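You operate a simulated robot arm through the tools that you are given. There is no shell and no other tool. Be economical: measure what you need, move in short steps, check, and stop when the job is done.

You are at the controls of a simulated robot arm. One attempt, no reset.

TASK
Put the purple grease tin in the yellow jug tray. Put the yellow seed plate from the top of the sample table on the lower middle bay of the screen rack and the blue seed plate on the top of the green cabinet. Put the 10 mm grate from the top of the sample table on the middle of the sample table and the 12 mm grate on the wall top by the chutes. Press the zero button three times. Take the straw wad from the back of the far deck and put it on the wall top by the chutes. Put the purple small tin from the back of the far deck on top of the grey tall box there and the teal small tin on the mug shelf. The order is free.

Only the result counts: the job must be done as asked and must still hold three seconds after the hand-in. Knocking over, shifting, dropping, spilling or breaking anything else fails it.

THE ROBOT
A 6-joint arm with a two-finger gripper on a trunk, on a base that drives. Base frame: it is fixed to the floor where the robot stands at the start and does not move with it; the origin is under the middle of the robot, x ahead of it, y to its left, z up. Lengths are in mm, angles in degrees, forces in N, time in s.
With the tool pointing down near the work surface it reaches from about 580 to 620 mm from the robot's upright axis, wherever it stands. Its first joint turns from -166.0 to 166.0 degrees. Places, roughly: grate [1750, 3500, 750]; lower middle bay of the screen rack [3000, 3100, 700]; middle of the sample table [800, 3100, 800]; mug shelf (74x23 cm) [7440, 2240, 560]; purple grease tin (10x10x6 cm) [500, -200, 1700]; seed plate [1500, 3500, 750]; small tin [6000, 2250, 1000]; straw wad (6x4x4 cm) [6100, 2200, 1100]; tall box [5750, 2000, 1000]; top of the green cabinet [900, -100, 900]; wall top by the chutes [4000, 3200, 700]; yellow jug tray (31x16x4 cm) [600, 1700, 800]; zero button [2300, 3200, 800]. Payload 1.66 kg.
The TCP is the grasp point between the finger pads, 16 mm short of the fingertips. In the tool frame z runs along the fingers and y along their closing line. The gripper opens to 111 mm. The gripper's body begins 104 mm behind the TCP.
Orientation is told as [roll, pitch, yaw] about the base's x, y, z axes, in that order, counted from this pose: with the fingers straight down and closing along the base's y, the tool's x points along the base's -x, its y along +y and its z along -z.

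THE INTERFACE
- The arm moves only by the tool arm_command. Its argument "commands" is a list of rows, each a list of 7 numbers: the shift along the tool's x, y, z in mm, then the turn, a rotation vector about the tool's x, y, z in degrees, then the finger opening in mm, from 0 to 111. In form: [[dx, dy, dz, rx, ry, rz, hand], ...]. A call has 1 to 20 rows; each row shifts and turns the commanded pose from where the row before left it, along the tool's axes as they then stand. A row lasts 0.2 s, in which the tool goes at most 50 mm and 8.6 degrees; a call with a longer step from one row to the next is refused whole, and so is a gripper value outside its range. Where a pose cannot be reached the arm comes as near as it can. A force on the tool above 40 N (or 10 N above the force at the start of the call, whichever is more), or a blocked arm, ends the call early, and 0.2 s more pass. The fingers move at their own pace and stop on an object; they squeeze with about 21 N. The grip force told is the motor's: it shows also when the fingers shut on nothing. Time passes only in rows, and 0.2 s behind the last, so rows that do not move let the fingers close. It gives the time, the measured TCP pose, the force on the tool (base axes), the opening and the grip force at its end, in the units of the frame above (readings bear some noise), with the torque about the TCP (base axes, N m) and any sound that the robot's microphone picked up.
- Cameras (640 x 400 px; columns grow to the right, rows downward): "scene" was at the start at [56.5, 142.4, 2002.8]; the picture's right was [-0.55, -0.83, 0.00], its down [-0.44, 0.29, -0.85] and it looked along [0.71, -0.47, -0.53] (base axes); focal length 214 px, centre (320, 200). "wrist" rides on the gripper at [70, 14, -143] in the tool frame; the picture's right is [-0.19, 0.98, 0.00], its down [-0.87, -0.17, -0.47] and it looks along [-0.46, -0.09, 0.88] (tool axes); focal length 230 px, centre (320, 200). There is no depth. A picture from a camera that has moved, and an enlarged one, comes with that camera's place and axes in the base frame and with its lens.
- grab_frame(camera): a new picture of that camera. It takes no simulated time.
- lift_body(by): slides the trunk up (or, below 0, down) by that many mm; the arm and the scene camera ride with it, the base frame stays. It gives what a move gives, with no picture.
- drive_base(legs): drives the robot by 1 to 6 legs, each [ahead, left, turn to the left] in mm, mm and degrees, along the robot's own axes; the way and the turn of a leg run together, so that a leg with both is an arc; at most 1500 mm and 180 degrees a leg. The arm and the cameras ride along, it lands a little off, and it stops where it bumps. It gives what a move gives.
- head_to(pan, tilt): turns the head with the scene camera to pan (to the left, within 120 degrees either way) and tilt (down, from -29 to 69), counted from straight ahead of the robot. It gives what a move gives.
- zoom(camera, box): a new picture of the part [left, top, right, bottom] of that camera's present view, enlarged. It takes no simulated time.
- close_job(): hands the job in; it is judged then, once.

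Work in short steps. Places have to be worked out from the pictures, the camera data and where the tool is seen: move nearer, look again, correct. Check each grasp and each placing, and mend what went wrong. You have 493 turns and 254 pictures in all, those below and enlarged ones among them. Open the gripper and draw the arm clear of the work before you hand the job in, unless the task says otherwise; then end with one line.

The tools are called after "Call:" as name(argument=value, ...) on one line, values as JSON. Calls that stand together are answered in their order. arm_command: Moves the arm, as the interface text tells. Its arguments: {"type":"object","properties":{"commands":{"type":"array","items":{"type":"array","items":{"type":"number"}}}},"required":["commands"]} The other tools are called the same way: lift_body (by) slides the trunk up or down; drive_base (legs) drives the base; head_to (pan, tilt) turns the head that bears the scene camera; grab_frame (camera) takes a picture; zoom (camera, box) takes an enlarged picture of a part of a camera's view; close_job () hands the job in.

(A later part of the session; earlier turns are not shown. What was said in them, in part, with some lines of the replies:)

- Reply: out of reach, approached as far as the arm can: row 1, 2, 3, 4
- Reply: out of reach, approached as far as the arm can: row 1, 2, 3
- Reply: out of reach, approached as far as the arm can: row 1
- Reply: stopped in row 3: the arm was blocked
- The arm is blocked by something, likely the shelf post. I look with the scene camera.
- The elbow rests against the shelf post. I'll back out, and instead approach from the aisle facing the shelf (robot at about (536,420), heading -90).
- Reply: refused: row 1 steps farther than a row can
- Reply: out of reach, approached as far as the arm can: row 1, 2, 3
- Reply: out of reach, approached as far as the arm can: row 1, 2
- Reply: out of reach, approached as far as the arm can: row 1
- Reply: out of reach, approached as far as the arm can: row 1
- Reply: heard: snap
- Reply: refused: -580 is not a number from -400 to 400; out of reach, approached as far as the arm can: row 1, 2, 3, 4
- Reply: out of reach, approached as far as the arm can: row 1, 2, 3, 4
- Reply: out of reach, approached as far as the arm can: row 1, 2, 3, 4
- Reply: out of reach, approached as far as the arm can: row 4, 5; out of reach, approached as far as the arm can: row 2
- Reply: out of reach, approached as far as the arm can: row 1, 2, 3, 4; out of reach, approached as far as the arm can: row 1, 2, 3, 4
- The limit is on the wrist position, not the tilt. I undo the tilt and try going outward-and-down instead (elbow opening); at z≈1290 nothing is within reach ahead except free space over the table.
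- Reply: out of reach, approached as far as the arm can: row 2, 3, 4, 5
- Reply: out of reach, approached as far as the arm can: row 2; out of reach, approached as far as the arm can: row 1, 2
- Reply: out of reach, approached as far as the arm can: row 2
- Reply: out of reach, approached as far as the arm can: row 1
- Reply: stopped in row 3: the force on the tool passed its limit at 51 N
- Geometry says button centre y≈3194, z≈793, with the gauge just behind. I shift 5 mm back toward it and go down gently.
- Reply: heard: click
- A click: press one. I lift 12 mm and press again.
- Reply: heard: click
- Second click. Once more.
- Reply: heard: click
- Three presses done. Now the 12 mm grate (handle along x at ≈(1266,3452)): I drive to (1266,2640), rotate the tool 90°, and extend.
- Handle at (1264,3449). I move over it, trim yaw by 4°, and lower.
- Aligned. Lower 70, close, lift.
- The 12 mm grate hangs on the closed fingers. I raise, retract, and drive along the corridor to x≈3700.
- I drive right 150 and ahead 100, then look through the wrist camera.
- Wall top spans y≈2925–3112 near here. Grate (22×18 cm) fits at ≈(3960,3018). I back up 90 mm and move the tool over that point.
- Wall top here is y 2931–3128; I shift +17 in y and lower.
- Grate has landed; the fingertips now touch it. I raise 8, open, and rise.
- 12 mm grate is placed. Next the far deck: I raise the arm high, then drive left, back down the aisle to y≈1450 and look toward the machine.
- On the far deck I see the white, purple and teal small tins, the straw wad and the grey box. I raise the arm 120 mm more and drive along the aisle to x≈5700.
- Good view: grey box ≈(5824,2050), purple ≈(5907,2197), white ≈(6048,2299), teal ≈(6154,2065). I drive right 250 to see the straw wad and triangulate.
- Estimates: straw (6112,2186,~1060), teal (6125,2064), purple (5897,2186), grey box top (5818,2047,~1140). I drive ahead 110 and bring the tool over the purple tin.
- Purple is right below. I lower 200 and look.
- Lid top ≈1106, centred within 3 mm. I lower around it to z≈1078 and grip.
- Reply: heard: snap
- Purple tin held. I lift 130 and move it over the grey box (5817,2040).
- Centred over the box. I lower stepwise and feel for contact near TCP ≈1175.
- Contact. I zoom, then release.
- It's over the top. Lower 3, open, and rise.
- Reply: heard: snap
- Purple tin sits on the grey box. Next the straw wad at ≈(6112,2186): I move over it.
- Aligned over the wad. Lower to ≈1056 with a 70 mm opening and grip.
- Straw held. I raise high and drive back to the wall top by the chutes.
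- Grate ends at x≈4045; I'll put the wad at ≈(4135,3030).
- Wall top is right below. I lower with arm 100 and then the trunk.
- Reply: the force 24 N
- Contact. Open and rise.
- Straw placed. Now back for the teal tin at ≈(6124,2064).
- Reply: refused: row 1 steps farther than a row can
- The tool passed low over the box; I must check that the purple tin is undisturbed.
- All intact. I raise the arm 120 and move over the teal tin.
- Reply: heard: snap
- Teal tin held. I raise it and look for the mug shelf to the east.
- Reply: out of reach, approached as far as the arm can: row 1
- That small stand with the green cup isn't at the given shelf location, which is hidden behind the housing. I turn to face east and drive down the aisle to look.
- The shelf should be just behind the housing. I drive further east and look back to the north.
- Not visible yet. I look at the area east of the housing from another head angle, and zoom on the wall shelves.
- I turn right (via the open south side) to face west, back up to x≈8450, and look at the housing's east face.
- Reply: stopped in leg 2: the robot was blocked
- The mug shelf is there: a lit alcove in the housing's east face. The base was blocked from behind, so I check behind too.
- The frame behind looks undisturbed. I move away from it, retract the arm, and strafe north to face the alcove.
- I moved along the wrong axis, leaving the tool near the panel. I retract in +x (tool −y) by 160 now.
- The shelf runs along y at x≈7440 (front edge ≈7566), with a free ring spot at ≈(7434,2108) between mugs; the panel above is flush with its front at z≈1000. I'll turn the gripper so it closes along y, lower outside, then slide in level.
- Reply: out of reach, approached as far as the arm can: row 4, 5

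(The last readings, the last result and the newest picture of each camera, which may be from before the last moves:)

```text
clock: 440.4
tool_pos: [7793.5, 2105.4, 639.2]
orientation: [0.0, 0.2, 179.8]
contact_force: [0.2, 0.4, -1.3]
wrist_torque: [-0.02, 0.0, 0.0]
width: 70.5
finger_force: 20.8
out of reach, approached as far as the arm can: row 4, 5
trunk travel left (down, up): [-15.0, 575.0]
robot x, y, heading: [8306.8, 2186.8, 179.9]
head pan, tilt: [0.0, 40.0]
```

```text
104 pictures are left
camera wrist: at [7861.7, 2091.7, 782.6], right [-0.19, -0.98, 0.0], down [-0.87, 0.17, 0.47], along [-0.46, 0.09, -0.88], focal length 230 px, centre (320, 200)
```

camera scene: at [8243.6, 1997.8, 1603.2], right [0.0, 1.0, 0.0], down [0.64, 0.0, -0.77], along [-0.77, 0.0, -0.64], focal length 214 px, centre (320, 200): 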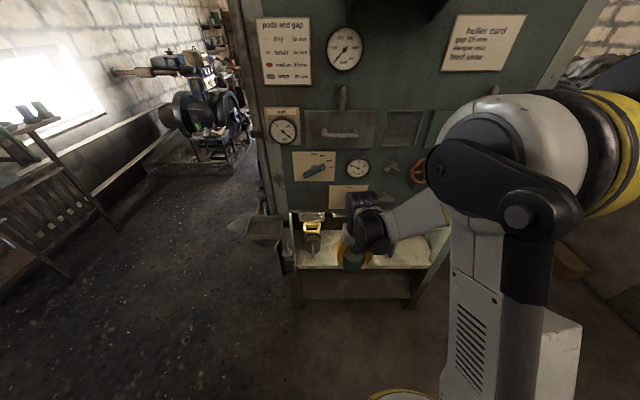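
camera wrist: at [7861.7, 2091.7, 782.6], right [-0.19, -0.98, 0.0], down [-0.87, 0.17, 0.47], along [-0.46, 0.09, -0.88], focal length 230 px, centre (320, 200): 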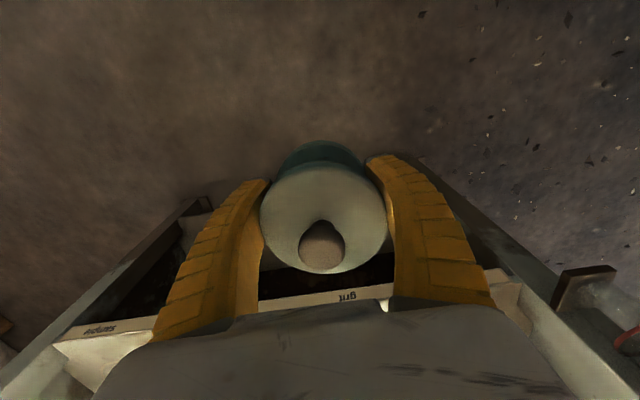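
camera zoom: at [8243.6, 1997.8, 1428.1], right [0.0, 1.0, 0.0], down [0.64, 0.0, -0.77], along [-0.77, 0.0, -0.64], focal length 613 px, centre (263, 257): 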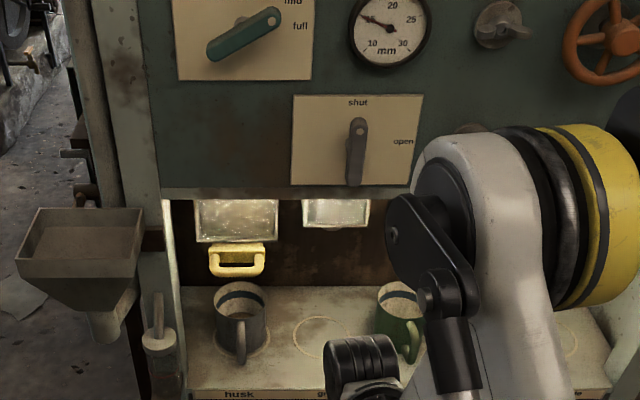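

Now slide in: first half, then check.

Call:
arm_command(commands=[[-40, 0, 3, 0, 0, 0, 62], [-40, 0, 3, 0, 0, 0, 62], [-40, 0, 2, 0, 0, 0, 62], [0, 0, 0, 0, 0, 0, 62]])

Call:
grab_frame(camera="wrist")

Call:
grab_frame(camera="scene")

```text
clock: 441.4
tool_pos: [7671.4, 2105.5, 629.5]
orientation: [0.0, 0.2, 179.7]
contact_force: [-0.3, -0.3, -0.9]
wrist_torque: [0.0, -0.01, -0.02]
width: 70.6
finger_force: 21.2
trunk travel left (down, up): [-15.0, 575.0]
robot x, y, heading: [8308.9, 2187.3, 180.2]
head pan, tilt: [0.0, 40.0]
```

```text
103 pictures are left
camera wrist: at [7739.5, 2092.0, 773.3], right [-0.19, -0.98, 0.0], down [-0.87, 0.17, 0.47], along [-0.46, 0.09, -0.88], focal length 230 px, centre (320, 200)
```

wrist: 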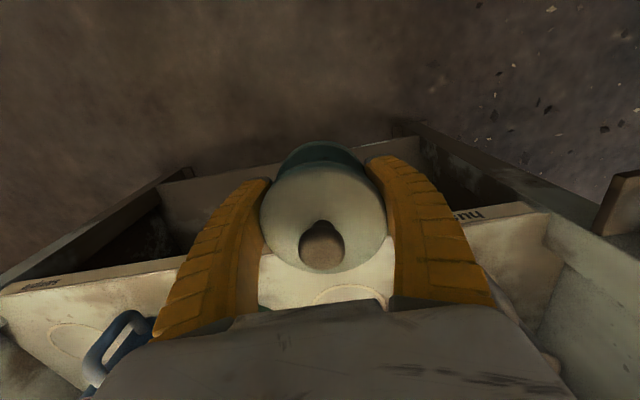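

```text
102 pictures are left
camera scene: at [8243.3, 1997.8, 1428.1], right [0.0, 1.0, 0.0], down [0.64, 0.0, -0.77], along [-0.77, 0.0, -0.64], focal length 214 px, centre (320, 200)
```

scene: 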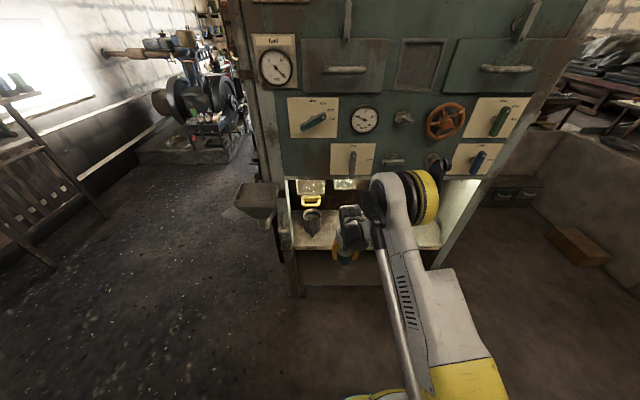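

Clear so far. Slide in the remaining 160 mm.

Call:
arm_command(commands=[[-40, 0, 0, 0, 0, 0, 62], [-40, 0, 0, 0, 0, 0, 62], [-40, 0, 0, 0, 0, 0, 62], [-40, 0, 0, 0, 0, 0, 62], [0, 0, 0, 0, 0, 0, 62]])

Call:
grab_frame(camera="wrist")

Call:
grab_frame(camera="scene")

```text
clock: 442.6
tool_pos: [7514.5, 2106.7, 629.9]
orientation: [0.1, 0.1, 179.8]
contact_force: [0.1, 0.7, -1.0]
wrist_torque: [-0.02, -0.05, -0.01]
width: 70.5
finger_force: 21.3
trunk travel left (down, up): [-15.0, 575.0]
robot x, y, heading: [8307.1, 2186.3, 180.1]
head pan, tilt: [0.0, 40.0]
```

```text
101 pictures are left
camera wrist: at [7581.3, 2092.3, 773.4], right [-0.19, -0.98, 0.0], down [-0.87, 0.17, 0.47], along [-0.46, 0.09, -0.88], focal length 230 px, centre (320, 200)
```

wrist: 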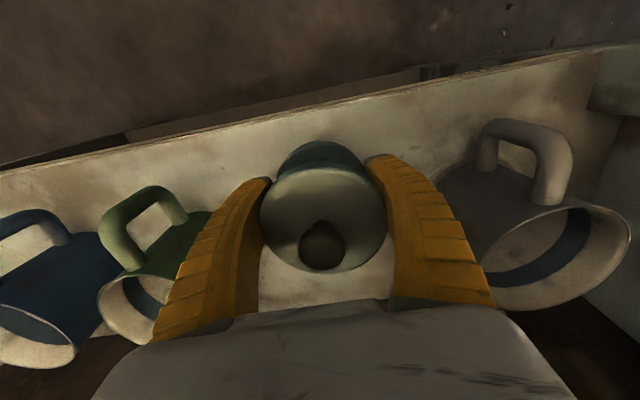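

```text
100 pictures are left
camera scene: at [8243.3, 1997.8, 1428.1], right [0.0, 1.0, 0.0], down [0.64, 0.0, -0.77], along [-0.77, 0.0, -0.64], focal length 214 px, centre (320, 200)
```

scene: 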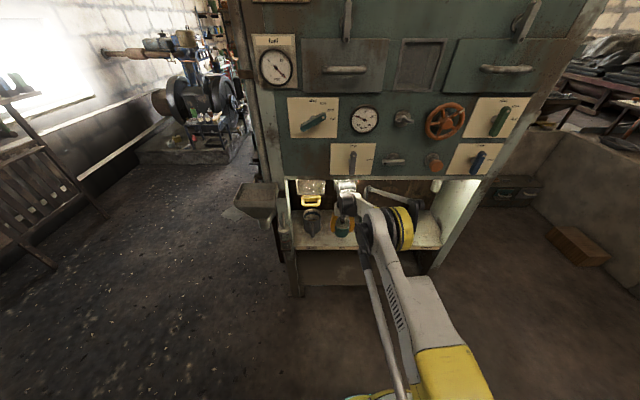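

In place between the mugs with clearance. I lower: trunk 12, then arm.

Call:
lift_body(by=-13)

Call:
arm_command(commands=[[0, 0, 6, 0, 0, 0, 62], [0, 0, 6, 0, 0, 0, 62], [0, 0, 0, 0, 0, 0, 62]])

```text
clock: 443.2
tool_pos: [7513.8, 2106.6, 616.0]
orientation: [0.1, 0.0, 179.7]
contact_force: [0.0, -0.3, -0.9]
wrist_torque: [-0.01, -0.03, -0.05]
width: 70.5
finger_force: 20.9
trunk travel left (down, up): [-2.0, 588.0]
robot x, y, heading: [8305.8, 2184.9, 180.0]
head pan, tilt: [0.0, 40.0]
```

```text
clock: 444.0
tool_pos: [7518.9, 2105.9, 607.1]
orientation: [0.1, 0.0, 179.8]
contact_force: [0.4, -0.5, -0.6]
wrist_torque: [-0.01, -0.05, 0.01]
width: 70.6
finger_force: 20.5
out of reach, approached as far as the arm can: row 1
trunk travel left (down, up): [-2.0, 588.0]
robot x, y, heading: [8305.0, 2190.1, 180.1]
head pan, tilt: [0.0, 40.0]
```

At the reach limit; I drive ahead 20 mm, then continue down.

Call:
drive_base(legs=[[22, 0, 0]])

Call:
arm_command(commands=[[4, 0, 4, 0, 0, 0, 62], [2, 0, 4, 0, 0, 0, 62], [0, 0, 0, 0, 0, 0, 62]])

```text
clock: 444.9
tool_pos: [7511.9, 2107.3, 607.9]
orientation: [0.1, -0.3, 179.9]
contact_force: [0.4, -1.0, -1.0]
wrist_torque: [-0.04, -0.02, 0.02]
width: 70.7
finger_force: 20.5
trunk travel left (down, up): [-2.0, 588.0]
robot x, y, heading: [8293.3, 2189.4, 179.9]
head pan, tilt: [0.0, 40.0]
stopped in leg 1: the robot was blocked; the commanded pose is now the measured one
```

```text
clock: 445.7
tool_pos: [7515.6, 2106.4, 596.7]
orientation: [0.1, 0.2, 179.9]
contact_force: [0.5, 0.0, -0.4]
wrist_torque: [0.01, -0.02, -0.02]
width: 70.5
finger_force: 21.0
trunk travel left (down, up): [-2.0, 588.0]
robot x, y, heading: [8291.9, 2182.7, 180.2]
head pan, tilt: [0.0, 40.0]
```

The base was blocked by something; I look closely.

Call:
zoom(camera="scene", box=[270, 160, 470, 320])

Call:
grab_frame(camera="wrist")

```text
2.50 times, centred on (370, 240) of scene
camera zoom: at [8229.5, 1997.9, 1415.0], right [0.0, 1.0, 0.0], down [0.64, 0.0, -0.77], along [-0.77, 0.0, -0.64], focal length 536 px, centre (195, 100)
```

zoom: 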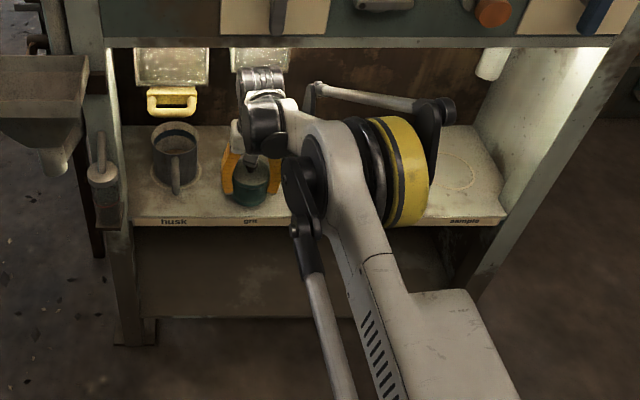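

```text
98 pictures are left
camera wrist: at [7582.0, 2092.6, 739.0], right [-0.19, -0.98, 0.0], down [-0.87, 0.17, 0.47], along [-0.46, 0.09, -0.88], focal length 230 px, centre (320, 200)
```

wrist: 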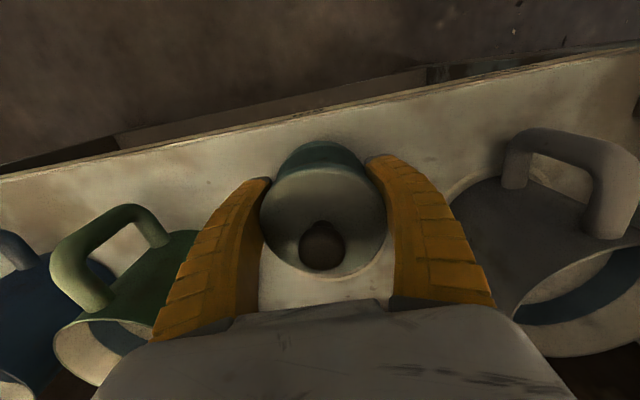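

The wrist probably touched the spout window above the spot, so no deeper. I lower the last few mm here.

Call:
arm_command(commands=[[1, 0, 3, 0, 0, 0, 62], [1, 0, 3, 0, 0, 0, 62], [0, 0, 0, 0, 0, 0, 62]])

```text
clock: 446.5
tool_pos: [7517.4, 2106.4, 590.8]
orientation: [0.1, -0.1, 179.9]
contact_force: [-0.7, 0.7, -1.1]
wrist_torque: [0.01, 0.0, 0.01]
width: 70.4
finger_force: 21.2
trunk travel left (down, up): [-2.0, 588.0]
robot x, y, heading: [8290.7, 2186.9, 180.2]
head pan, tilt: [0.0, 40.0]
```

Call:
arm_command(commands=[[1, 0, 3, 0, 0, 0, 62], [1, 0, 3, 0, 0, 0, 62], [0, 0, 0, 0, 0, 0, 62]])

Call:
zoom(camera="scene", box=[320, 200, 400, 260])

```text
clock: 447.3
tool_pos: [7520.7, 2106.8, 586.4]
orientation: [0.0, 0.0, 179.8]
contact_force: [-0.8, -0.1, 0.4]
wrist_torque: [0.05, -0.04, -0.02]
width: 70.4
finger_force: 20.8
out of reach, approached as far as the arm can: row 2
trunk travel left (down, up): [-2.0, 588.0]
robot x, y, heading: [8292.8, 2187.3, 180.1]
head pan, tilt: [0.0, 40.0]
```

```text
6.67 times, centred on (360, 230) of scene
camera zoom: at [8229.8, 1997.9, 1415.1], right [0.0, 1.0, 0.0], down [0.64, 0.0, -0.77], along [-0.77, 0.0, -0.64], focal length 1430 px, centre (53, 0)
```

zoom: 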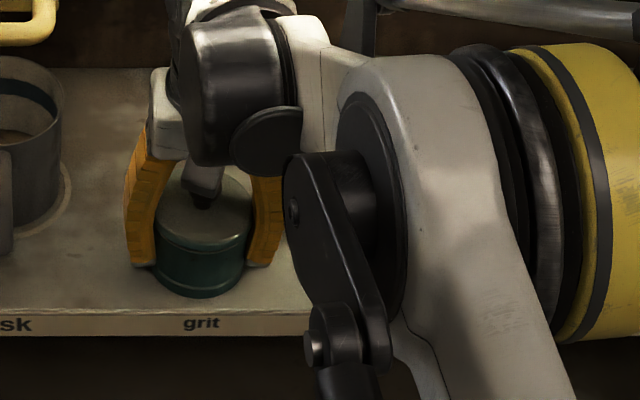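

Call:
lift_body(by=-2)

Call:
arm_command(commands=[[1.5, 0, 2, 0, 0, 0, 62], [0, 0, 0, 0, 0, 0, 62]])

```text
clock: 447.8
tool_pos: [7520.8, 2106.7, 585.1]
orientation: [0.1, -0.1, 180.0]
contact_force: [-2.6, -1.9, 10.4]
wrist_torque: [0.0, 0.08, -0.01]
width: 70.8
finger_force: 20.9
trunk travel left (down, up): [0.0, 590.0]
robot x, y, heading: [8296.0, 2187.2, 180.5]
head pan, tilt: [0.0, 40.0]
```

```text
clock: 448.4
tool_pos: [7521.9, 2107.7, 582.8]
orientation: [0.2, -0.1, 179.9]
contact_force: [-4.4, -1.7, 11.8]
wrist_torque: [0.03, 0.12, 0.0]
width: 70.8
finger_force: 21.6
trunk travel left (down, up): [0.0, 590.0]
robot x, y, heading: [8293.4, 2183.3, 180.2]
head pan, tilt: [0.0, 40.0]
```

Contact: tin is on the shelf. I open moderately and withdraw outward.

Call:
arm_command(commands=[[0, 0, 0, 0, 0, 0, 90], [0, 0, 0, 0, 0, 0, 92], [0, 0, 0, 0, 0, 0, 92]])

Call:
arm_command(commands=[[0, 0, -6, 0, 0, 0, 92], [20, 0, 0, 0, 0, 0, 92], [30, 0, 0, 0, 0, 0, 92], [40, 0, 0, 0, 0, 0, 92], [40, 0, 0, 0, 0, 0, 92], [40, 0, 0, 0, 0, 0, 92], [40, 0, 0, 0, 0, 0, 92], [0, 0, 0, 0, 0, 0, 92]])

Call:
zoom(camera="scene", box=[270, 160, 470, 320])

Call:
grab_frame(camera="wrist")

```text
clock: 449.2
tool_pos: [7522.1, 2107.6, 582.8]
orientation: [0.2, 0.0, 179.9]
contact_force: [0.2, 0.1, -0.3]
wrist_torque: [-0.02, -0.02, -0.03]
width: 93.1
finger_force: 1.0
trunk travel left (down, up): [0.0, 590.0]
robot x, y, heading: [8294.2, 2184.3, 180.0]
head pan, tilt: [0.0, 40.0]
heard: snap
```

```text
clock: 451.0
tool_pos: [7733.8, 2105.2, 587.0]
orientation: [0.0, 0.0, 179.9]
contact_force: [-0.5, 0.2, 0.6]
wrist_torque: [0.01, 0.0, -0.02]
width: 92.6
finger_force: 0.6
trunk travel left (down, up): [0.0, 590.0]
robot x, y, heading: [8290.0, 2186.9, 179.9]
head pan, tilt: [0.0, 40.0]
```

```text
2.50 times, centred on (370, 240) of scene
camera zoom: at [8230.0, 1997.9, 1413.1], right [0.0, 1.0, 0.0], down [0.64, 0.0, -0.77], along [-0.77, 0.0, -0.64], focal length 536 px, centre (195, 100)
```

zoom: 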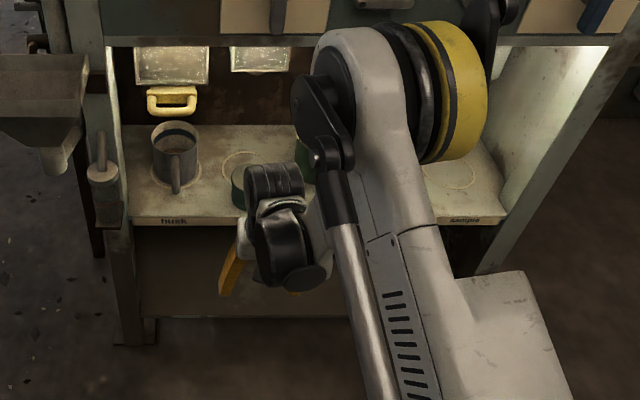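

```text
95 pictures are left
camera wrist: at [7801.8, 2091.3, 731.5], right [-0.19, -0.98, 0.0], down [-0.87, 0.17, 0.47], along [-0.46, 0.09, -0.88], focal length 230 px, centre (320, 200)
```

wrist: 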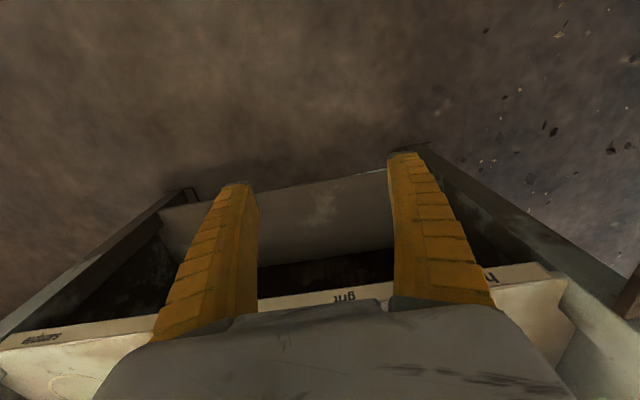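

Teal tin stands on the shelf. I back away, raise, and verify with a clear view.

Call:
drive_base(legs=[[-80, 0, 0]])

Call:
lift_body(by=400)

Call:
zoom(camera="scene", box=[260, 200, 460, 340])

```text
clock: 452.1
tool_pos: [7813.0, 2106.8, 588.5]
orientation: [0.2, 0.0, 179.8]
contact_force: [-0.9, 0.3, -0.7]
wrist_torque: [-0.02, 0.0, 0.01]
width: 92.8
finger_force: 0.6
trunk travel left (down, up): [0.0, 590.0]
robot x, y, heading: [8373.2, 2185.7, 179.9]
head pan, tilt: [0.0, 40.0]
```

```text
clock: 455.9
tool_pos: [7812.7, 2104.6, 989.1]
orientation: [0.1, 0.0, 179.8]
contact_force: [1.4, -0.5, -0.4]
wrist_torque: [-0.01, 0.01, -0.02]
width: 93.1
finger_force: 0.5
trunk travel left (down, up): [-400.0, 190.0]
robot x, y, heading: [8368.7, 2184.7, 180.0]
head pan, tilt: [0.0, 40.0]
```

```text
2.86 times, centred on (360, 270) of scene
camera zoom: at [8309.6, 1997.9, 1813.0], right [0.0, 1.0, 0.0], down [0.64, 0.0, -0.77], along [-0.77, 0.0, -0.64], focal length 613 px, centre (206, 0)
```

zoom: 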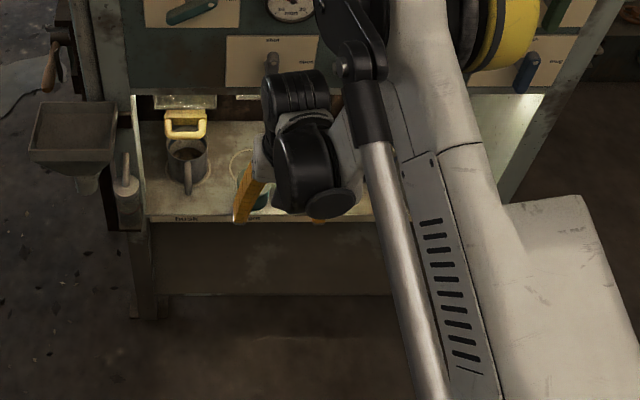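

Call:
lift_body(by=190)

Call:
drive_base(legs=[[60, 0, 0], [0, 450, 0]])

Call:
head_to(pan=-40, tilt=45)

Call:
grab_frame(camera="scene")

```text
clock: 458.0
tool_pos: [7812.3, 2106.1, 1177.3]
orientation: [0.0, 0.0, 179.8]
contact_force: [0.4, -0.3, 0.5]
wrist_torque: [-0.01, -0.02, 0.01]
width: 93.1
finger_force: 0.8
trunk travel left (down, up): [-590.0, 0.0]
robot x, y, heading: [8372.9, 2186.5, 179.7]
head pan, tilt: [0.0, 40.0]
```

```text
clock: 461.2
tool_pos: [7750.6, 1670.4, 1178.2]
orientation: [0.1, 0.0, 179.3]
contact_force: [0.7, 0.9, -0.8]
wrist_torque: [0.0, 0.01, -0.01]
width: 93.0
finger_force: 0.6
trunk travel left (down, up): [-590.0, 0.0]
robot x, y, heading: [8309.5, 1745.7, 179.4]
head pan, tilt: [0.0, 40.0]
```

```text
clock: 462.3
tool_pos: [7749.2, 1669.6, 1178.6]
orientation: [0.1, 0.0, 179.3]
contact_force: [1.0, 1.1, -0.8]
wrist_torque: [0.02, -0.03, 0.03]
width: 93.3
finger_force: 0.8
trunk travel left (down, up): [-590.0, 0.0]
robot x, y, heading: [8311.9, 1745.4, 179.3]
head pan, tilt: [-40.0, 45.0]
```

```text
93 pictures are left
camera scene: at [8269.2, 1608.9, 1995.8], right [0.65, 0.76, 0.0], down [0.54, -0.46, -0.71], along [-0.54, 0.46, -0.71], focal length 214 px, centre (320, 200)
```

scene: 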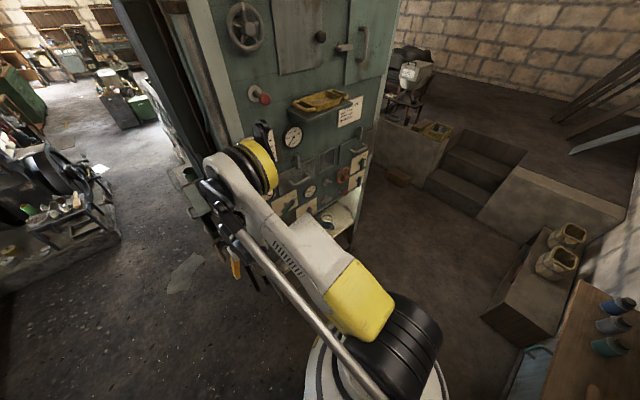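

Call:
drive_base(legs=[[0, 540, 0]])

Call:
head_to(pan=-55, tilt=35)

Call:
zoom(camera="scene", box=[260, 140, 400, 280])

```text
clock: 465.4
tool_pos: [7742.2, 1130.3, 1178.6]
orientation: [0.1, 0.1, 179.1]
contact_force: [-0.3, -0.3, 0.2]
wrist_torque: [0.0, 0.01, 0.0]
width: 93.0
finger_force: 0.9
trunk travel left (down, up): [-590.0, 0.0]
robot x, y, heading: [8304.7, 1199.9, 179.1]
head pan, tilt: [-40.0, 45.0]
```

```text
clock: 466.2
tool_pos: [7741.5, 1130.5, 1178.9]
orientation: [0.1, 0.0, 179.0]
contact_force: [0.4, -1.8, 0.3]
wrist_torque: [-0.03, -0.02, -0.01]
width: 92.8
finger_force: 0.7
trunk travel left (down, up): [-590.0, 0.0]
robot x, y, heading: [8301.2, 1203.6, 179.2]
head pan, tilt: [-55.0, 35.0]
```

```text
2.86 times, centred on (330, 210) of scene
camera zoom: at [8273.1, 1087.0, 2010.6], right [0.83, 0.56, 0.0], down [0.32, -0.48, -0.82], along [-0.46, 0.68, -0.57], focal length 613 px, centre (291, 171)
```

zoom: 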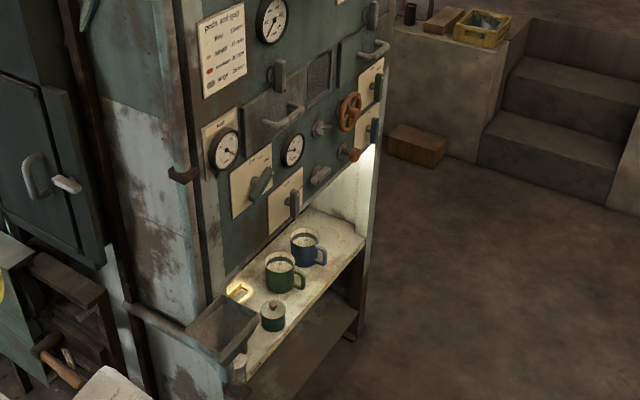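

Confirmed: the teal tin stands on the mug shelf. Now west for the blue seed plate.

Call:
drive_base(legs=[[0, 0, 0.9], [1500, 0, 0], [1500, 0, 0], [1600, 0, 0]])

Call:
drive_base(legs=[[1500, 0, 0], [1500, 0, 0], [1500, 0, 0]])

```text
refused: 1600 is not a number from -1500 to 1500
```

```text
clock: 487.6
tool_pos: [3269.7, 1184.6, 1177.8]
orientation: [0.0, 0.0, 179.4]
contact_force: [1.1, 0.4, 0.1]
wrist_torque: [0.05, 0.0, 0.03]
width: 92.8
finger_force: 0.5
trunk travel left (down, up): [-590.0, 0.0]
robot x, y, heading: [3830.0, 1260.3, 179.2]
head pan, tilt: [-55.0, 35.0]
```

Call:
drive_base(legs=[[170, 0, 0.8], [0, -1180, 0], [0, 0, -90], [0, 1400, 0]])

Call:
head_to(pan=0, tilt=45)

Call:
grab_frame(camera="scene")

Call:
grab_frame(camera="wrist")

```text
clock: 505.1
tool_pos: [2192.2, 3036.7, 1178.8]
orientation: [0.1, 0.0, 87.9]
contact_force: [-0.8, 0.6, 0.7]
wrist_torque: [0.01, -0.01, 0.01]
width: 93.0
finger_force: 0.5
trunk travel left (down, up): [-590.0, 0.0]
robot x, y, heading: [2252.9, 2475.0, 88.1]
head pan, tilt: [-55.0, 35.0]
```

```text
clock: 506.3
tool_pos: [2193.6, 3037.6, 1178.0]
orientation: [0.2, 0.0, 88.0]
contact_force: [-0.5, -0.1, 0.1]
wrist_torque: [0.0, 0.02, 0.0]
width: 93.1
finger_force: 1.3
trunk travel left (down, up): [-590.0, 0.0]
robot x, y, heading: [2254.5, 2474.6, 88.0]
head pan, tilt: [0.0, 45.0]
```

```text
91 pictures are left
camera scene: at [2068.7, 2543.7, 1995.9], right [1.0, -0.03, 0.0], down [-0.02, -0.71, -0.71], along [0.02, 0.71, -0.71], focal length 214 px, centre (320, 200)
```

scene: 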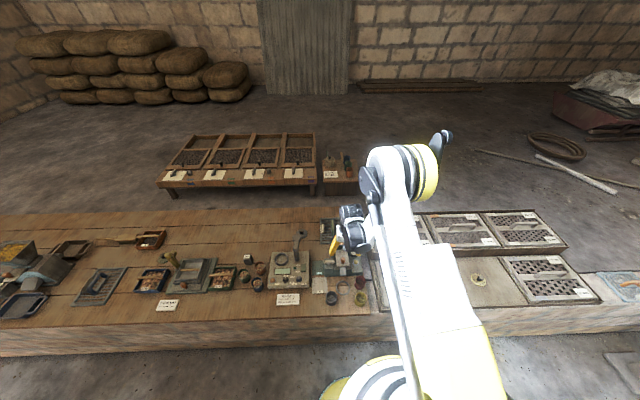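

```text
90 pictures are left
camera wrist: at [2175.3, 2967.1, 1321.3], right [-0.97, 0.22, 0.0], down [0.2, 0.86, 0.47], along [0.1, 0.46, -0.88], focal length 230 px, centre (320, 200)
```

wrist: 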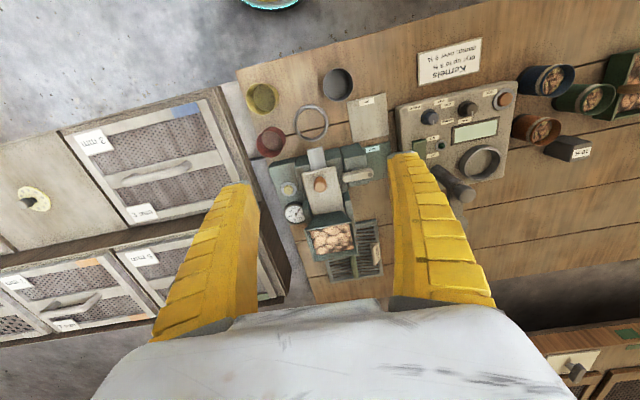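

Call:
drive_base(legs=[[0, 225, 1.9], [165, 0, 0]])

Call:
arm_command(commands=[[-40, 0, 0, 0, 0, 0, 60], [-40, 0, 0, 0, 0, 0, 60], [-40, 0, 0, 0, 0, 0, 60], [-40, 0, 0, 0, 0, 0, 60], [-40, 0, 0, 0, 0, 0, 60], [0, 0, 0, 0, 0, 0, 60]])

Call:
grab_frame(camera="wrist")

```text
clock: 509.1
tool_pos: [1948.7, 3200.2, 1177.9]
orientation: [0.1, 0.0, 89.9]
contact_force: [0.5, -0.5, -0.3]
wrist_torque: [-0.05, 0.0, 0.01]
width: 92.9
finger_force: 0.4
trunk travel left (down, up): [-590.0, 0.0]
robot x, y, heading: [2031.2, 2640.6, 89.9]
head pan, tilt: [0.0, 45.0]
```

```text
clock: 510.5
tool_pos: [1950.5, 3396.9, 1179.1]
orientation: [0.1, 0.0, 89.9]
contact_force: [0.7, -0.4, -0.5]
wrist_torque: [0.03, 0.04, 0.02]
width: 62.0
finger_force: 1.3
trunk travel left (down, up): [-590.0, 0.0]
robot x, y, heading: [2032.6, 2640.1, 90.0]
head pan, tilt: [0.0, 45.0]
```

```text
89 pictures are left
camera wrist: at [1935.3, 3327.5, 1322.0], right [-0.98, 0.19, 0.0], down [0.17, 0.86, 0.47], along [0.09, 0.46, -0.88], focal length 230 px, centre (320, 200)
```

wrist: 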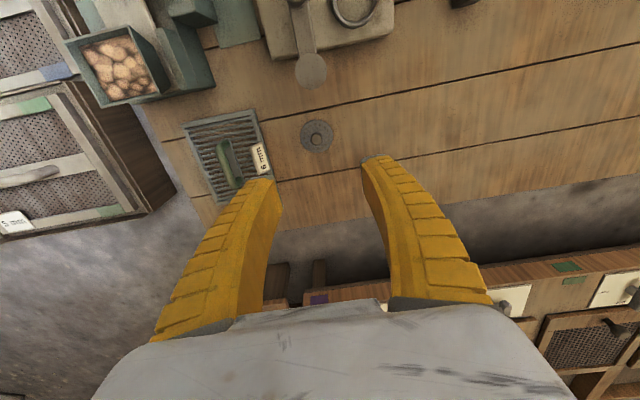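

Blue plate at (1969,3453). I raise the arm 100 (better reach), extend, and lower with the trunk.

Call:
arm_command(commands=[[0, -10, -45, 0, 0, 0, 60], [0, -9, -45, 0, 0, 0, 60], [-30, 0, -20, 0, 0, 0, 60], [-27, 0, 0, 0, 0, 0, 60], [0, 0, 0, 0, 0, 0, 60]])

Call:
lift_body(by=-390)

Call:
grab_frame(camera="wrist")

```text
clock: 511.7
tool_pos: [1970.9, 3456.7, 1288.9]
orientation: [0.2, 0.0, 89.9]
contact_force: [-0.1, -0.2, -0.6]
wrist_torque: [0.05, 0.01, -0.01]
width: 62.2
finger_force: 1.4
trunk travel left (down, up): [-590.0, 0.0]
robot x, y, heading: [2029.2, 2642.4, 89.8]
head pan, tilt: [0.0, 45.0]
```

```text
clock: 515.4
tool_pos: [1971.5, 3457.2, 897.7]
orientation: [0.1, -0.1, 90.0]
contact_force: [-0.4, -0.5, -0.1]
wrist_torque: [0.01, -0.01, -0.03]
width: 62.2
finger_force: 1.4
trunk travel left (down, up): [-200.0, 390.0]
robot x, y, heading: [2031.6, 2641.5, 89.9]
head pan, tilt: [0.0, 45.0]
```

```text
88 pictures are left
camera wrist: at [1955.5, 3386.5, 1041.9], right [-0.98, 0.19, 0.0], down [0.17, 0.87, 0.47], along [0.09, 0.46, -0.88], focal length 230 px, centre (320, 200)
```

wrist: 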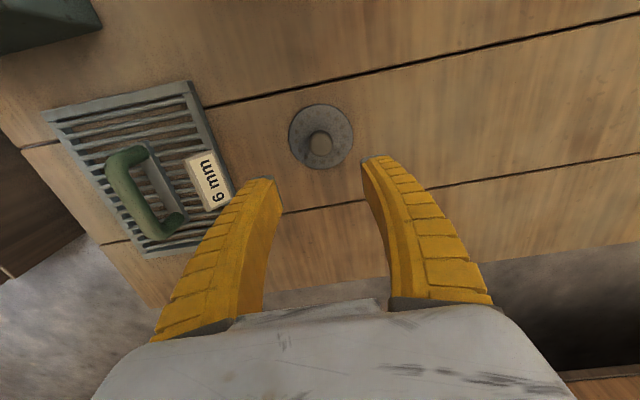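

Call:
arm_command(commands=[[6, 0, 0, 0, 0, 0, 60], [0, 0, 0, 0, 0, 0, 60]])

Call:
lift_body(by=-80)

Call:
grab_frame(camera="wrist")

```text
clock: 516.0
tool_pos: [1970.3, 3451.9, 898.4]
orientation: [0.1, 0.0, 90.0]
contact_force: [0.2, 0.4, -0.2]
wrist_torque: [-0.01, 0.0, 0.01]
width: 61.9
finger_force: 1.7
trunk travel left (down, up): [-200.0, 390.0]
robot x, y, heading: [2028.8, 2637.6, 90.0]
head pan, tilt: [0.0, 45.0]
```

```text
clock: 517.2
tool_pos: [1969.5, 3450.7, 819.1]
orientation: [0.0, 0.1, 89.9]
contact_force: [0.3, 0.7, 0.0]
wrist_torque: [0.03, 0.0, -0.04]
width: 62.0
finger_force: 1.2
trunk travel left (down, up): [-120.0, 470.0]
robot x, y, heading: [2031.4, 2637.7, 90.1]
head pan, tilt: [0.0, 45.0]
```

```text
87 pictures are left
camera wrist: at [1955.2, 3380.4, 961.9], right [-0.98, 0.19, 0.0], down [0.17, 0.87, 0.47], along [0.09, 0.46, -0.88], focal length 230 px, centre (320, 200)
```

wrist: 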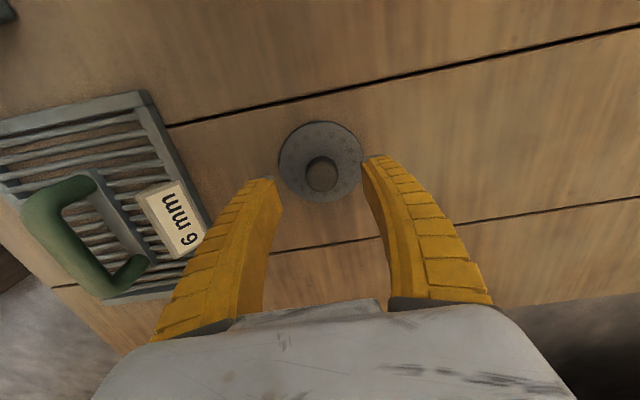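

Call:
arm_command(commands=[[4, 0, 0, 0, 0, 0, 60], [0, 0, 0, 0, 0, 0, 60]])

Call:
lift_body(by=-39)

Call:
arm_command(commands=[[0, 0, 0, 0, 0, 0, 10], [0, 0, 0, 0, 0, 0, 10], [0, 0, 0, 0, 0, 0, 10]])

Call:
lift_body(by=60)

Call:
grab_frame(camera="wrist")

```text
clock: 517.8
tool_pos: [1970.3, 3447.2, 818.7]
orientation: [0.1, -0.1, 89.8]
contact_force: [0.1, 0.4, 0.2]
wrist_torque: [-0.01, -0.02, -0.02]
width: 61.8
finger_force: 1.7
trunk travel left (down, up): [-120.0, 470.0]
robot x, y, heading: [2030.3, 2641.2, 90.0]
head pan, tilt: [0.0, 45.0]
```

```text
clock: 518.6
tool_pos: [1969.5, 3446.5, 780.6]
orientation: [0.2, 0.0, 89.9]
contact_force: [0.0, 0.3, 0.7]
wrist_torque: [0.06, 0.01, 0.02]
width: 61.8
finger_force: 1.4
trunk travel left (down, up): [-81.0, 509.0]
robot x, y, heading: [2028.6, 2639.8, 90.3]
head pan, tilt: [0.0, 45.0]
```

```text
clock: 519.4
tool_pos: [1970.1, 3445.7, 780.0]
orientation: [0.2, 0.0, 89.9]
contact_force: [0.8, 0.9, 4.3]
wrist_torque: [0.07, 0.02, 0.06]
width: 24.3
finger_force: 21.0
trunk travel left (down, up): [-81.0, 509.0]
robot x, y, heading: [2030.7, 2640.9, 90.1]
head pan, tilt: [0.0, 45.0]
```

```text
clock: 520.4
tool_pos: [1969.2, 3447.1, 839.0]
orientation: [0.2, -0.1, 89.9]
contact_force: [-0.3, -0.2, -0.5]
wrist_torque: [-0.01, 0.0, -0.01]
width: 22.8
finger_force: 21.4
trunk travel left (down, up): [-141.0, 449.0]
robot x, y, heading: [2028.6, 2636.9, 90.2]
head pan, tilt: [0.0, 45.0]
```

```text
86 pictures are left
camera wrist: at [1954.9, 3376.8, 982.5], right [-0.98, 0.19, 0.0], down [0.17, 0.87, 0.47], along [0.09, 0.46, -0.88], focal length 230 px, centre (320, 200)
```

wrist: 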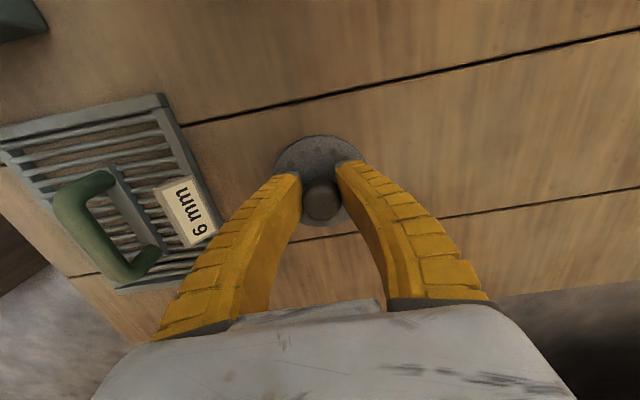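

Blue plate held. I retract, raise, and take the known west route around the jug table to the green cabinet.

Call:
lift_body(by=400)

Call:
arm_command(commands=[[40, 0, 0, 0, 0, 0, 5], [40, 0, 0, 0, 0, 0, 5], [40, 0, 0, 0, 0, 0, 5], [40, 0, 0, 0, 0, 0, 5], [40, 0, 0, 0, 0, 0, 5], [0, 0, 0, 0, 0, 0, 5]])

Call:
drive_base(legs=[[-200, 0, 0], [0, 1300, 0], [0, 1290, 0]])

Call:
grab_frame(camera="wrist")

```text
clock: 524.2
tool_pos: [1969.0, 3447.6, 1239.1]
orientation: [0.1, 0.0, 89.9]
contact_force: [0.3, 0.5, -0.6]
wrist_torque: [-0.01, 0.01, -0.02]
width: 22.3
finger_force: 20.6
trunk travel left (down, up): [-541.0, 49.0]
robot x, y, heading: [2034.5, 2636.4, 90.0]
head pan, tilt: [0.0, 45.0]
```

```text
clock: 525.6
tool_pos: [1969.1, 3248.7, 1239.1]
orientation: [0.1, 0.0, 89.9]
contact_force: [-0.4, 0.3, -1.1]
wrist_torque: [-0.02, -0.01, 0.01]
width: 22.2
finger_force: 20.8
trunk travel left (down, up): [-541.0, 49.0]
robot x, y, heading: [2033.5, 2639.9, 90.1]
head pan, tilt: [0.0, 45.0]
```

```text
clock: 539.5
tool_pos: [-617.7, 3069.1, 1239.0]
orientation: [0.1, 0.0, 89.2]
contact_force: [-0.4, 0.8, -0.4]
wrist_torque: [0.0, 0.0, -0.01]
width: 21.5
finger_force: 20.9
trunk travel left (down, up): [-541.0, 49.0]
robot x, y, heading: [-561.0, 2464.2, 89.6]
head pan, tilt: [0.0, 45.0]
```

```text
85 pictures are left
camera wrist: at [-632.3, 2999.3, 1382.3], right [-0.98, 0.2, 0.0], down [0.18, 0.86, 0.47], along [0.09, 0.46, -0.88], focal length 230 px, centre (320, 200)
```

wrist: 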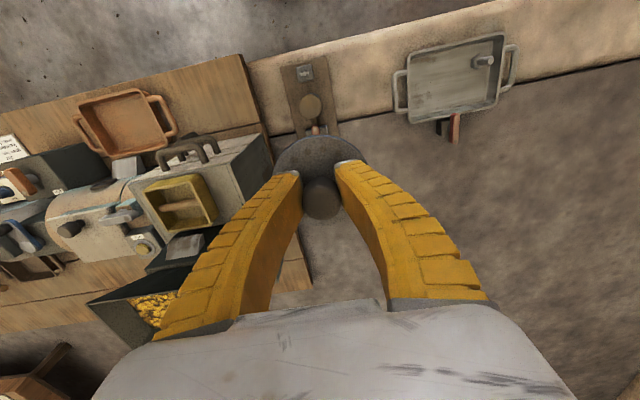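

Still held firmly. I turn left to face −y and drive to the cabinet.

Call:
drive_base(legs=[[0, 0, 180], [1500, 0, 0], [250, 0, 0], [0, 1380, 0]])

Call:
grab_frame(camera="wrist")

Call:
head_to(pan=0, tilt=50)

Call:
grab_frame(camera="scene")

```text
clock: 562.3
tool_pos: [833.3, 45.7, 1238.7]
orientation: [0.2, 0.1, -91.3]
contact_force: [0.0, 0.0, -1.5]
wrist_torque: [0.04, -0.02, 0.0]
width: 21.3
finger_force: 20.8
trunk travel left (down, up): [-541.0, 49.0]
robot x, y, heading: [785.5, 657.6, -91.2]
head pan, tilt: [0.0, 45.0]
```

```text
84 pictures are left
camera wrist: at [846.9, 114.5, 1382.3], right [0.98, -0.21, 0.0], down [-0.19, -0.86, 0.47], along [-0.1, -0.46, -0.88], focal length 230 px, centre (320, 200)
```

wrist: 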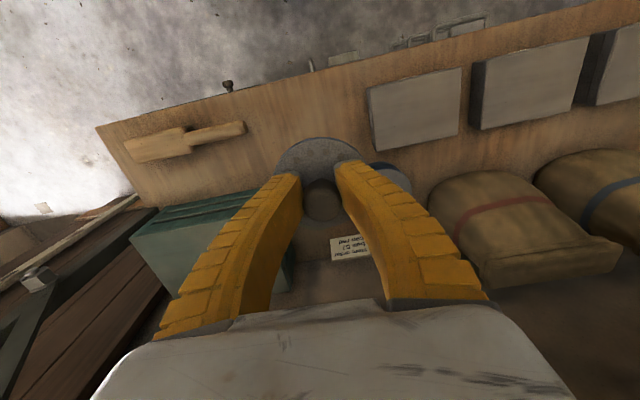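

```text
clock: 562.9
tool_pos: [832.5, 46.7, 1240.0]
orientation: [0.2, 0.0, -91.3]
contact_force: [0.5, -1.1, -0.5]
wrist_torque: [0.03, 0.0, -0.02]
width: 21.1
finger_force: 21.1
trunk travel left (down, up): [-541.0, 49.0]
robot x, y, heading: [784.1, 655.4, -91.0]
head pan, tilt: [0.0, 50.0]
```

```text
83 pictures are left
camera scene: at [976.8, 595.5, 1939.9], right [-1.0, 0.02, 0.0], down [0.02, 0.77, -0.64], along [-0.01, -0.64, -0.77], focal length 214 px, centre (320, 200)
```

scene: 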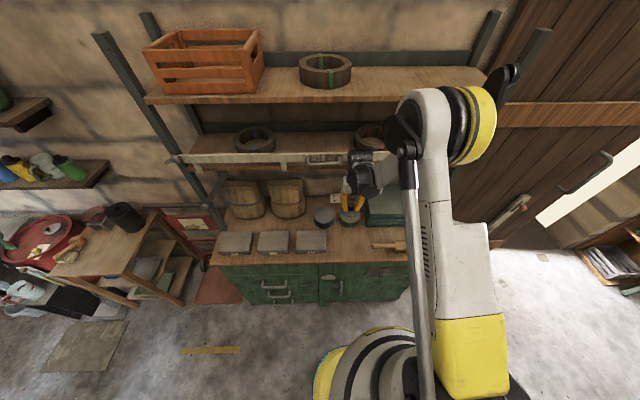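

Free spot at ≈(808,47): between brush and grey box, bench edge at y≈117. I shift 25 mm in x and lower with the trunk.

Call:
arm_command(commands=[[0, -25, 0, 0, 0, 0, 5], [0, 0, 0, 0, 0, 0, 5]])

Call:
lift_body(by=-240)

Call:
grab_frame(camera="wrist")

Call:
zoom(camera="scene", box=[240, 100, 440, 260])

```text
clock: 563.5
tool_pos: [809.8, 46.0, 1239.8]
orientation: [-0.1, 0.0, -91.3]
contact_force: [1.2, 0.4, -1.5]
wrist_torque: [0.0, 0.04, -0.04]
width: 21.8
finger_force: 21.1
trunk travel left (down, up): [-541.0, 49.0]
robot x, y, heading: [788.0, 658.0, -91.6]
head pan, tilt: [0.0, 50.0]
```

```text
clock: 566.0
tool_pos: [808.0, 45.4, 1000.1]
orientation: [0.1, 0.0, -91.5]
contact_force: [0.5, -0.5, -0.8]
wrist_torque: [0.01, 0.01, 0.01]
width: 21.5
finger_force: 21.3
trunk travel left (down, up): [-301.0, 289.0]
robot x, y, heading: [787.8, 655.0, -91.5]
head pan, tilt: [0.0, 50.0]
```

```text
82 pictures are left
camera wrist: at [822.0, 114.8, 1142.8], right [0.98, -0.21, 0.0], down [-0.19, -0.86, 0.47], along [-0.1, -0.46, -0.88], focal length 230 px, centre (320, 200)
```

wrist: 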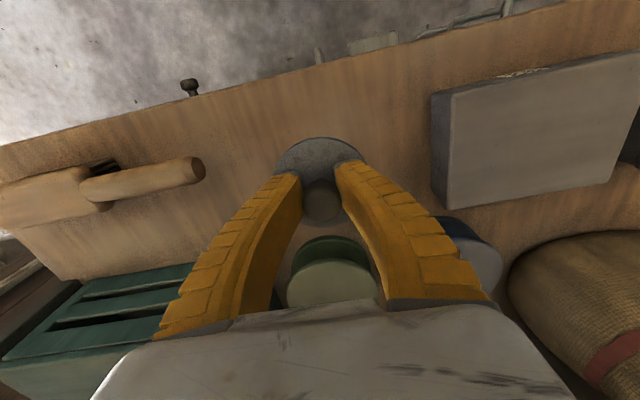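

```text
2.50 times, centred on (340, 180) of scene
camera zoom: at [976.7, 595.6, 1700.0], right [-1.0, 0.02, 0.0], down [0.02, 0.77, -0.64], along [-0.01, -0.64, -0.77], focal length 536 px, centre (270, 250)
```

zoom: 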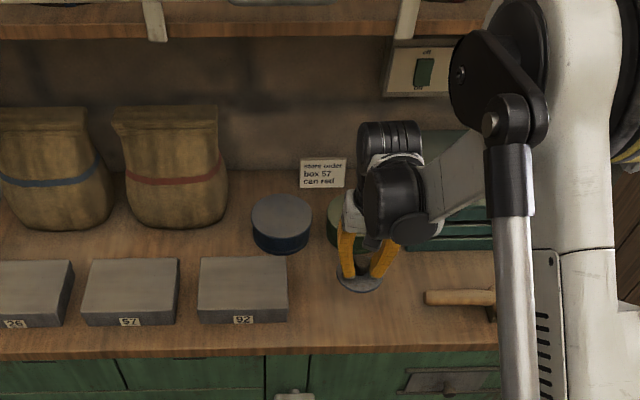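

Clear. I lower and feel for contact.

Call:
lift_body(by=-45)

Call:
lift_body(by=-10)

Call:
lift_body(by=-8)

Call:
lift_body(by=-7)

```text
clock: 566.9
tool_pos: [808.1, 46.1, 955.2]
orientation: [0.1, 0.0, -91.4]
contact_force: [0.4, 0.3, -0.8]
wrist_torque: [0.0, 0.01, 0.0]
width: 21.5
finger_force: 20.9
trunk travel left (down, up): [-256.0, 334.0]
robot x, y, heading: [788.5, 652.9, -91.4]
head pan, tilt: [0.0, 50.0]
```

```text
clock: 567.5
tool_pos: [807.7, 45.3, 945.1]
orientation: [0.1, 0.0, -91.4]
contact_force: [0.1, 1.0, -1.0]
wrist_torque: [-0.01, 0.02, -0.02]
width: 21.5
finger_force: 21.6
trunk travel left (down, up): [-246.0, 344.0]
robot x, y, heading: [781.6, 655.7, -91.5]
head pan, tilt: [0.0, 50.0]
```

```text
clock: 568.0
tool_pos: [808.8, 46.1, 937.6]
orientation: [0.1, 0.0, -91.4]
contact_force: [-0.6, 0.5, -0.6]
wrist_torque: [-0.04, 0.01, 0.01]
width: 21.5
finger_force: 21.1
trunk travel left (down, up): [-238.0, 352.0]
robot x, y, heading: [786.7, 655.5, -91.1]
head pan, tilt: [0.0, 50.0]
```

```text
clock: 568.6
tool_pos: [808.9, 45.4, 929.6]
orientation: [0.1, 0.0, -91.5]
contact_force: [0.0, -0.1, -0.5]
wrist_torque: [-0.01, 0.01, -0.01]
width: 21.2
finger_force: 21.1
trunk travel left (down, up): [-231.0, 359.0]
robot x, y, heading: [785.4, 654.4, -91.4]
head pan, tilt: [0.0, 50.0]
```

Call:
lift_body(by=-7)

Call:
lift_body(by=-7)

Call:
lift_body(by=-7)

Call:
zoom(camera="scene", box=[300, 140, 400, 220])

```text
clock: 569.2
tool_pos: [807.9, 46.3, 922.5]
orientation: [0.1, -0.1, -91.4]
contact_force: [-0.2, 0.0, -0.6]
wrist_torque: [0.01, 0.01, 0.02]
width: 21.6
finger_force: 21.1
trunk travel left (down, up): [-224.0, 366.0]
robot x, y, heading: [787.2, 655.3, -91.5]
head pan, tilt: [0.0, 50.0]
```

```text
clock: 569.7
tool_pos: [808.4, 46.9, 915.9]
orientation: [0.0, 0.1, -91.3]
contact_force: [-0.1, 0.3, -0.7]
wrist_torque: [-0.01, 0.01, -0.01]
width: 21.7
finger_force: 20.8
trunk travel left (down, up): [-217.0, 373.0]
robot x, y, heading: [788.1, 657.3, -91.3]
head pan, tilt: [0.0, 50.0]
```

```text
clock: 570.3
tool_pos: [808.2, 45.8, 907.8]
orientation: [0.1, -0.2, -91.5]
contact_force: [0.7, -2.6, 10.3]
wrist_torque: [-0.4, -0.01, 0.05]
width: 25.5
finger_force: 21.2
trunk travel left (down, up): [-210.0, 380.0]
robot x, y, heading: [785.9, 651.7, -91.4]
head pan, tilt: [0.0, 50.0]
```

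```text
5.00 times, centred on (350, 180) of scene
camera zoom: at [976.7, 596.3, 1609.0], right [-1.0, 0.02, 0.0], down [0.02, 0.77, -0.64], along [-0.01, -0.64, -0.77], focal length 1072 px, centre (170, 300)
```

zoom: 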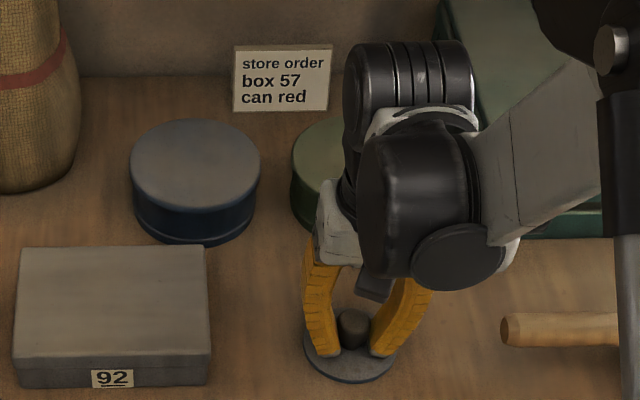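

On the bench. Open and rise.

Call:
arm_command(commands=[[0, 0, 0, 0, 0, 0, 50], [0, 0, 0, 0, 0, 0, 50], [0, 0, 0, 0, 0, 0, 50]])

Call:
lift_body(by=250)

Call:
grab_frame(camera="wrist")

```text
clock: 571.1
tool_pos: [807.8, 45.8, 908.2]
orientation: [0.0, 0.1, -91.4]
contact_force: [-0.5, -0.4, 0.6]
wrist_torque: [0.01, 0.01, -0.02]
width: 51.9
finger_force: 1.6
trunk travel left (down, up): [-210.0, 380.0]
robot x, y, heading: [788.9, 655.4, -91.5]
head pan, tilt: [0.0, 50.0]
```

```text
clock: 573.7
tool_pos: [809.9, 45.2, 1158.4]
orientation: [0.2, 0.0, -91.3]
contact_force: [-1.1, -0.3, -0.4]
wrist_torque: [0.03, -0.04, 0.0]
width: 52.0
finger_force: 1.5
trunk travel left (down, up): [-460.0, 130.0]
robot x, y, heading: [786.4, 654.9, -91.2]
head pan, tilt: [0.0, 50.0]
```

```text
79 pictures are left
camera wrist: at [822.1, 114.7, 1301.5], right [0.98, -0.21, 0.0], down [-0.19, -0.86, 0.47], along [-0.1, -0.46, -0.88], focal length 230 px, centre (320, 200)
```

wrist: 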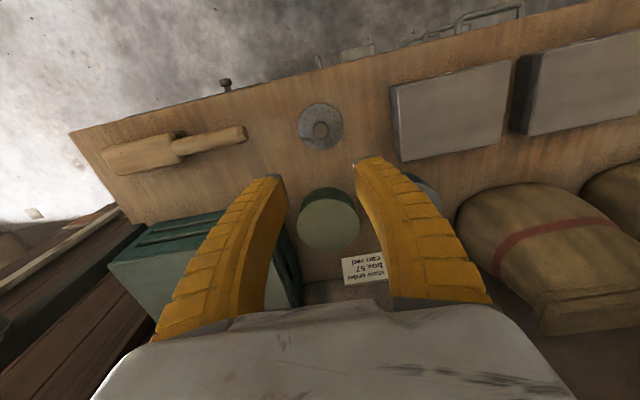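

Call:
zoom(camera="wrist", box=[280, 80, 380, 160])

Call:
drive_base(legs=[[-120, 0, 0], [0, 0, 90]])

Call:
head_to(pan=90, tilt=35)

Call:
grab_frame(camera="scene")

```text
5.00 times, centred on (330, 120) of wrist
camera zoom: at [822.1, 114.7, 1301.5], right [0.98, -0.21, 0.0], down [-0.19, -0.86, 0.47], along [-0.1, -0.46, -0.88], focal length 1150 px, centre (270, 600)
```

zoom: 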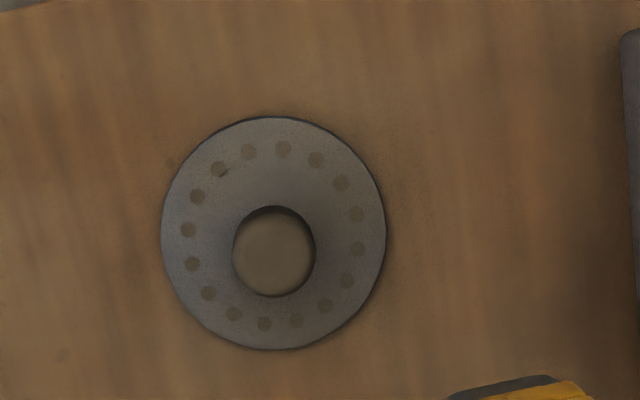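

```text
clock: 578.8
tool_pos: [1398.6, 801.5, 1159.3]
orientation: [0.1, 0.0, -1.0]
contact_force: [-0.5, 0.7, -0.2]
wrist_torque: [0.05, -0.03, 0.02]
width: 52.2
finger_force: 1.6
trunk travel left (down, up): [-460.0, 130.0]
robot x, y, heading: [786.3, 774.8, -0.7]
head pan, tilt: [0.0, 50.0]
```

```text
clock: 580.4
tool_pos: [1398.0, 801.5, 1158.8]
orientation: [0.1, 0.0, -1.0]
contact_force: [-0.6, 0.1, 0.0]
wrist_torque: [-0.06, -0.02, -0.02]
width: 52.5
finger_force: 1.8
trunk travel left (down, up): [-460.0, 130.0]
robot x, y, heading: [791.6, 775.3, -1.1]
head pan, tilt: [90.0, 35.0]
```

```text
77 pictures are left
camera scene: at [775.2, 1054.7, 1880.6], right [1.0, -0.02, 0.0], down [-0.01, -0.57, -0.82], along [0.01, 0.82, -0.57], focal length 214 px, centre (320, 200)
```

scene: 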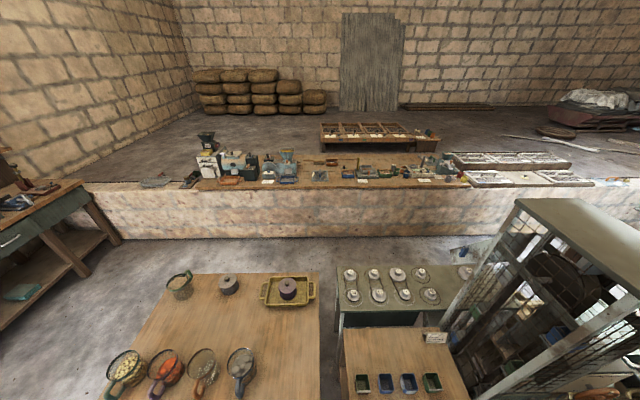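

All placements are in order: tin in tray, plates and grates set, straw, purple and teal tins placed, zero pressed three times. I open the gripper and hand in.

Call:
arm_command(commands=[[0, 0, 0, 0, 0, 0, 111], [0, 0, 0, 0, 0, 0, 111], [0, 0, 0, 0, 0, 0, 111]])

Call:
close_job()

```text
clock: 581.2
tool_pos: [1398.4, 801.1, 1158.5]
orientation: [0.1, 0.0, -1.0]
contact_force: [0.4, 0.3, -0.4]
wrist_torque: [-0.03, 0.01, -0.04]
width: 111.0
finger_force: 0.0
trunk travel left (down, up): [-460.0, 130.0]
robot x, y, heading: [790.1, 771.9, -0.9]
head pan, tilt: [90.0, 35.0]
```

```text
The job is handed in.
```

I carried out every item and handed the job in; I saw each object in place and heard a click for each of the three zero-button presses, but the base bumped a frame by the east wall and was blocked once at the mug shelf, and I saw nothing moved.
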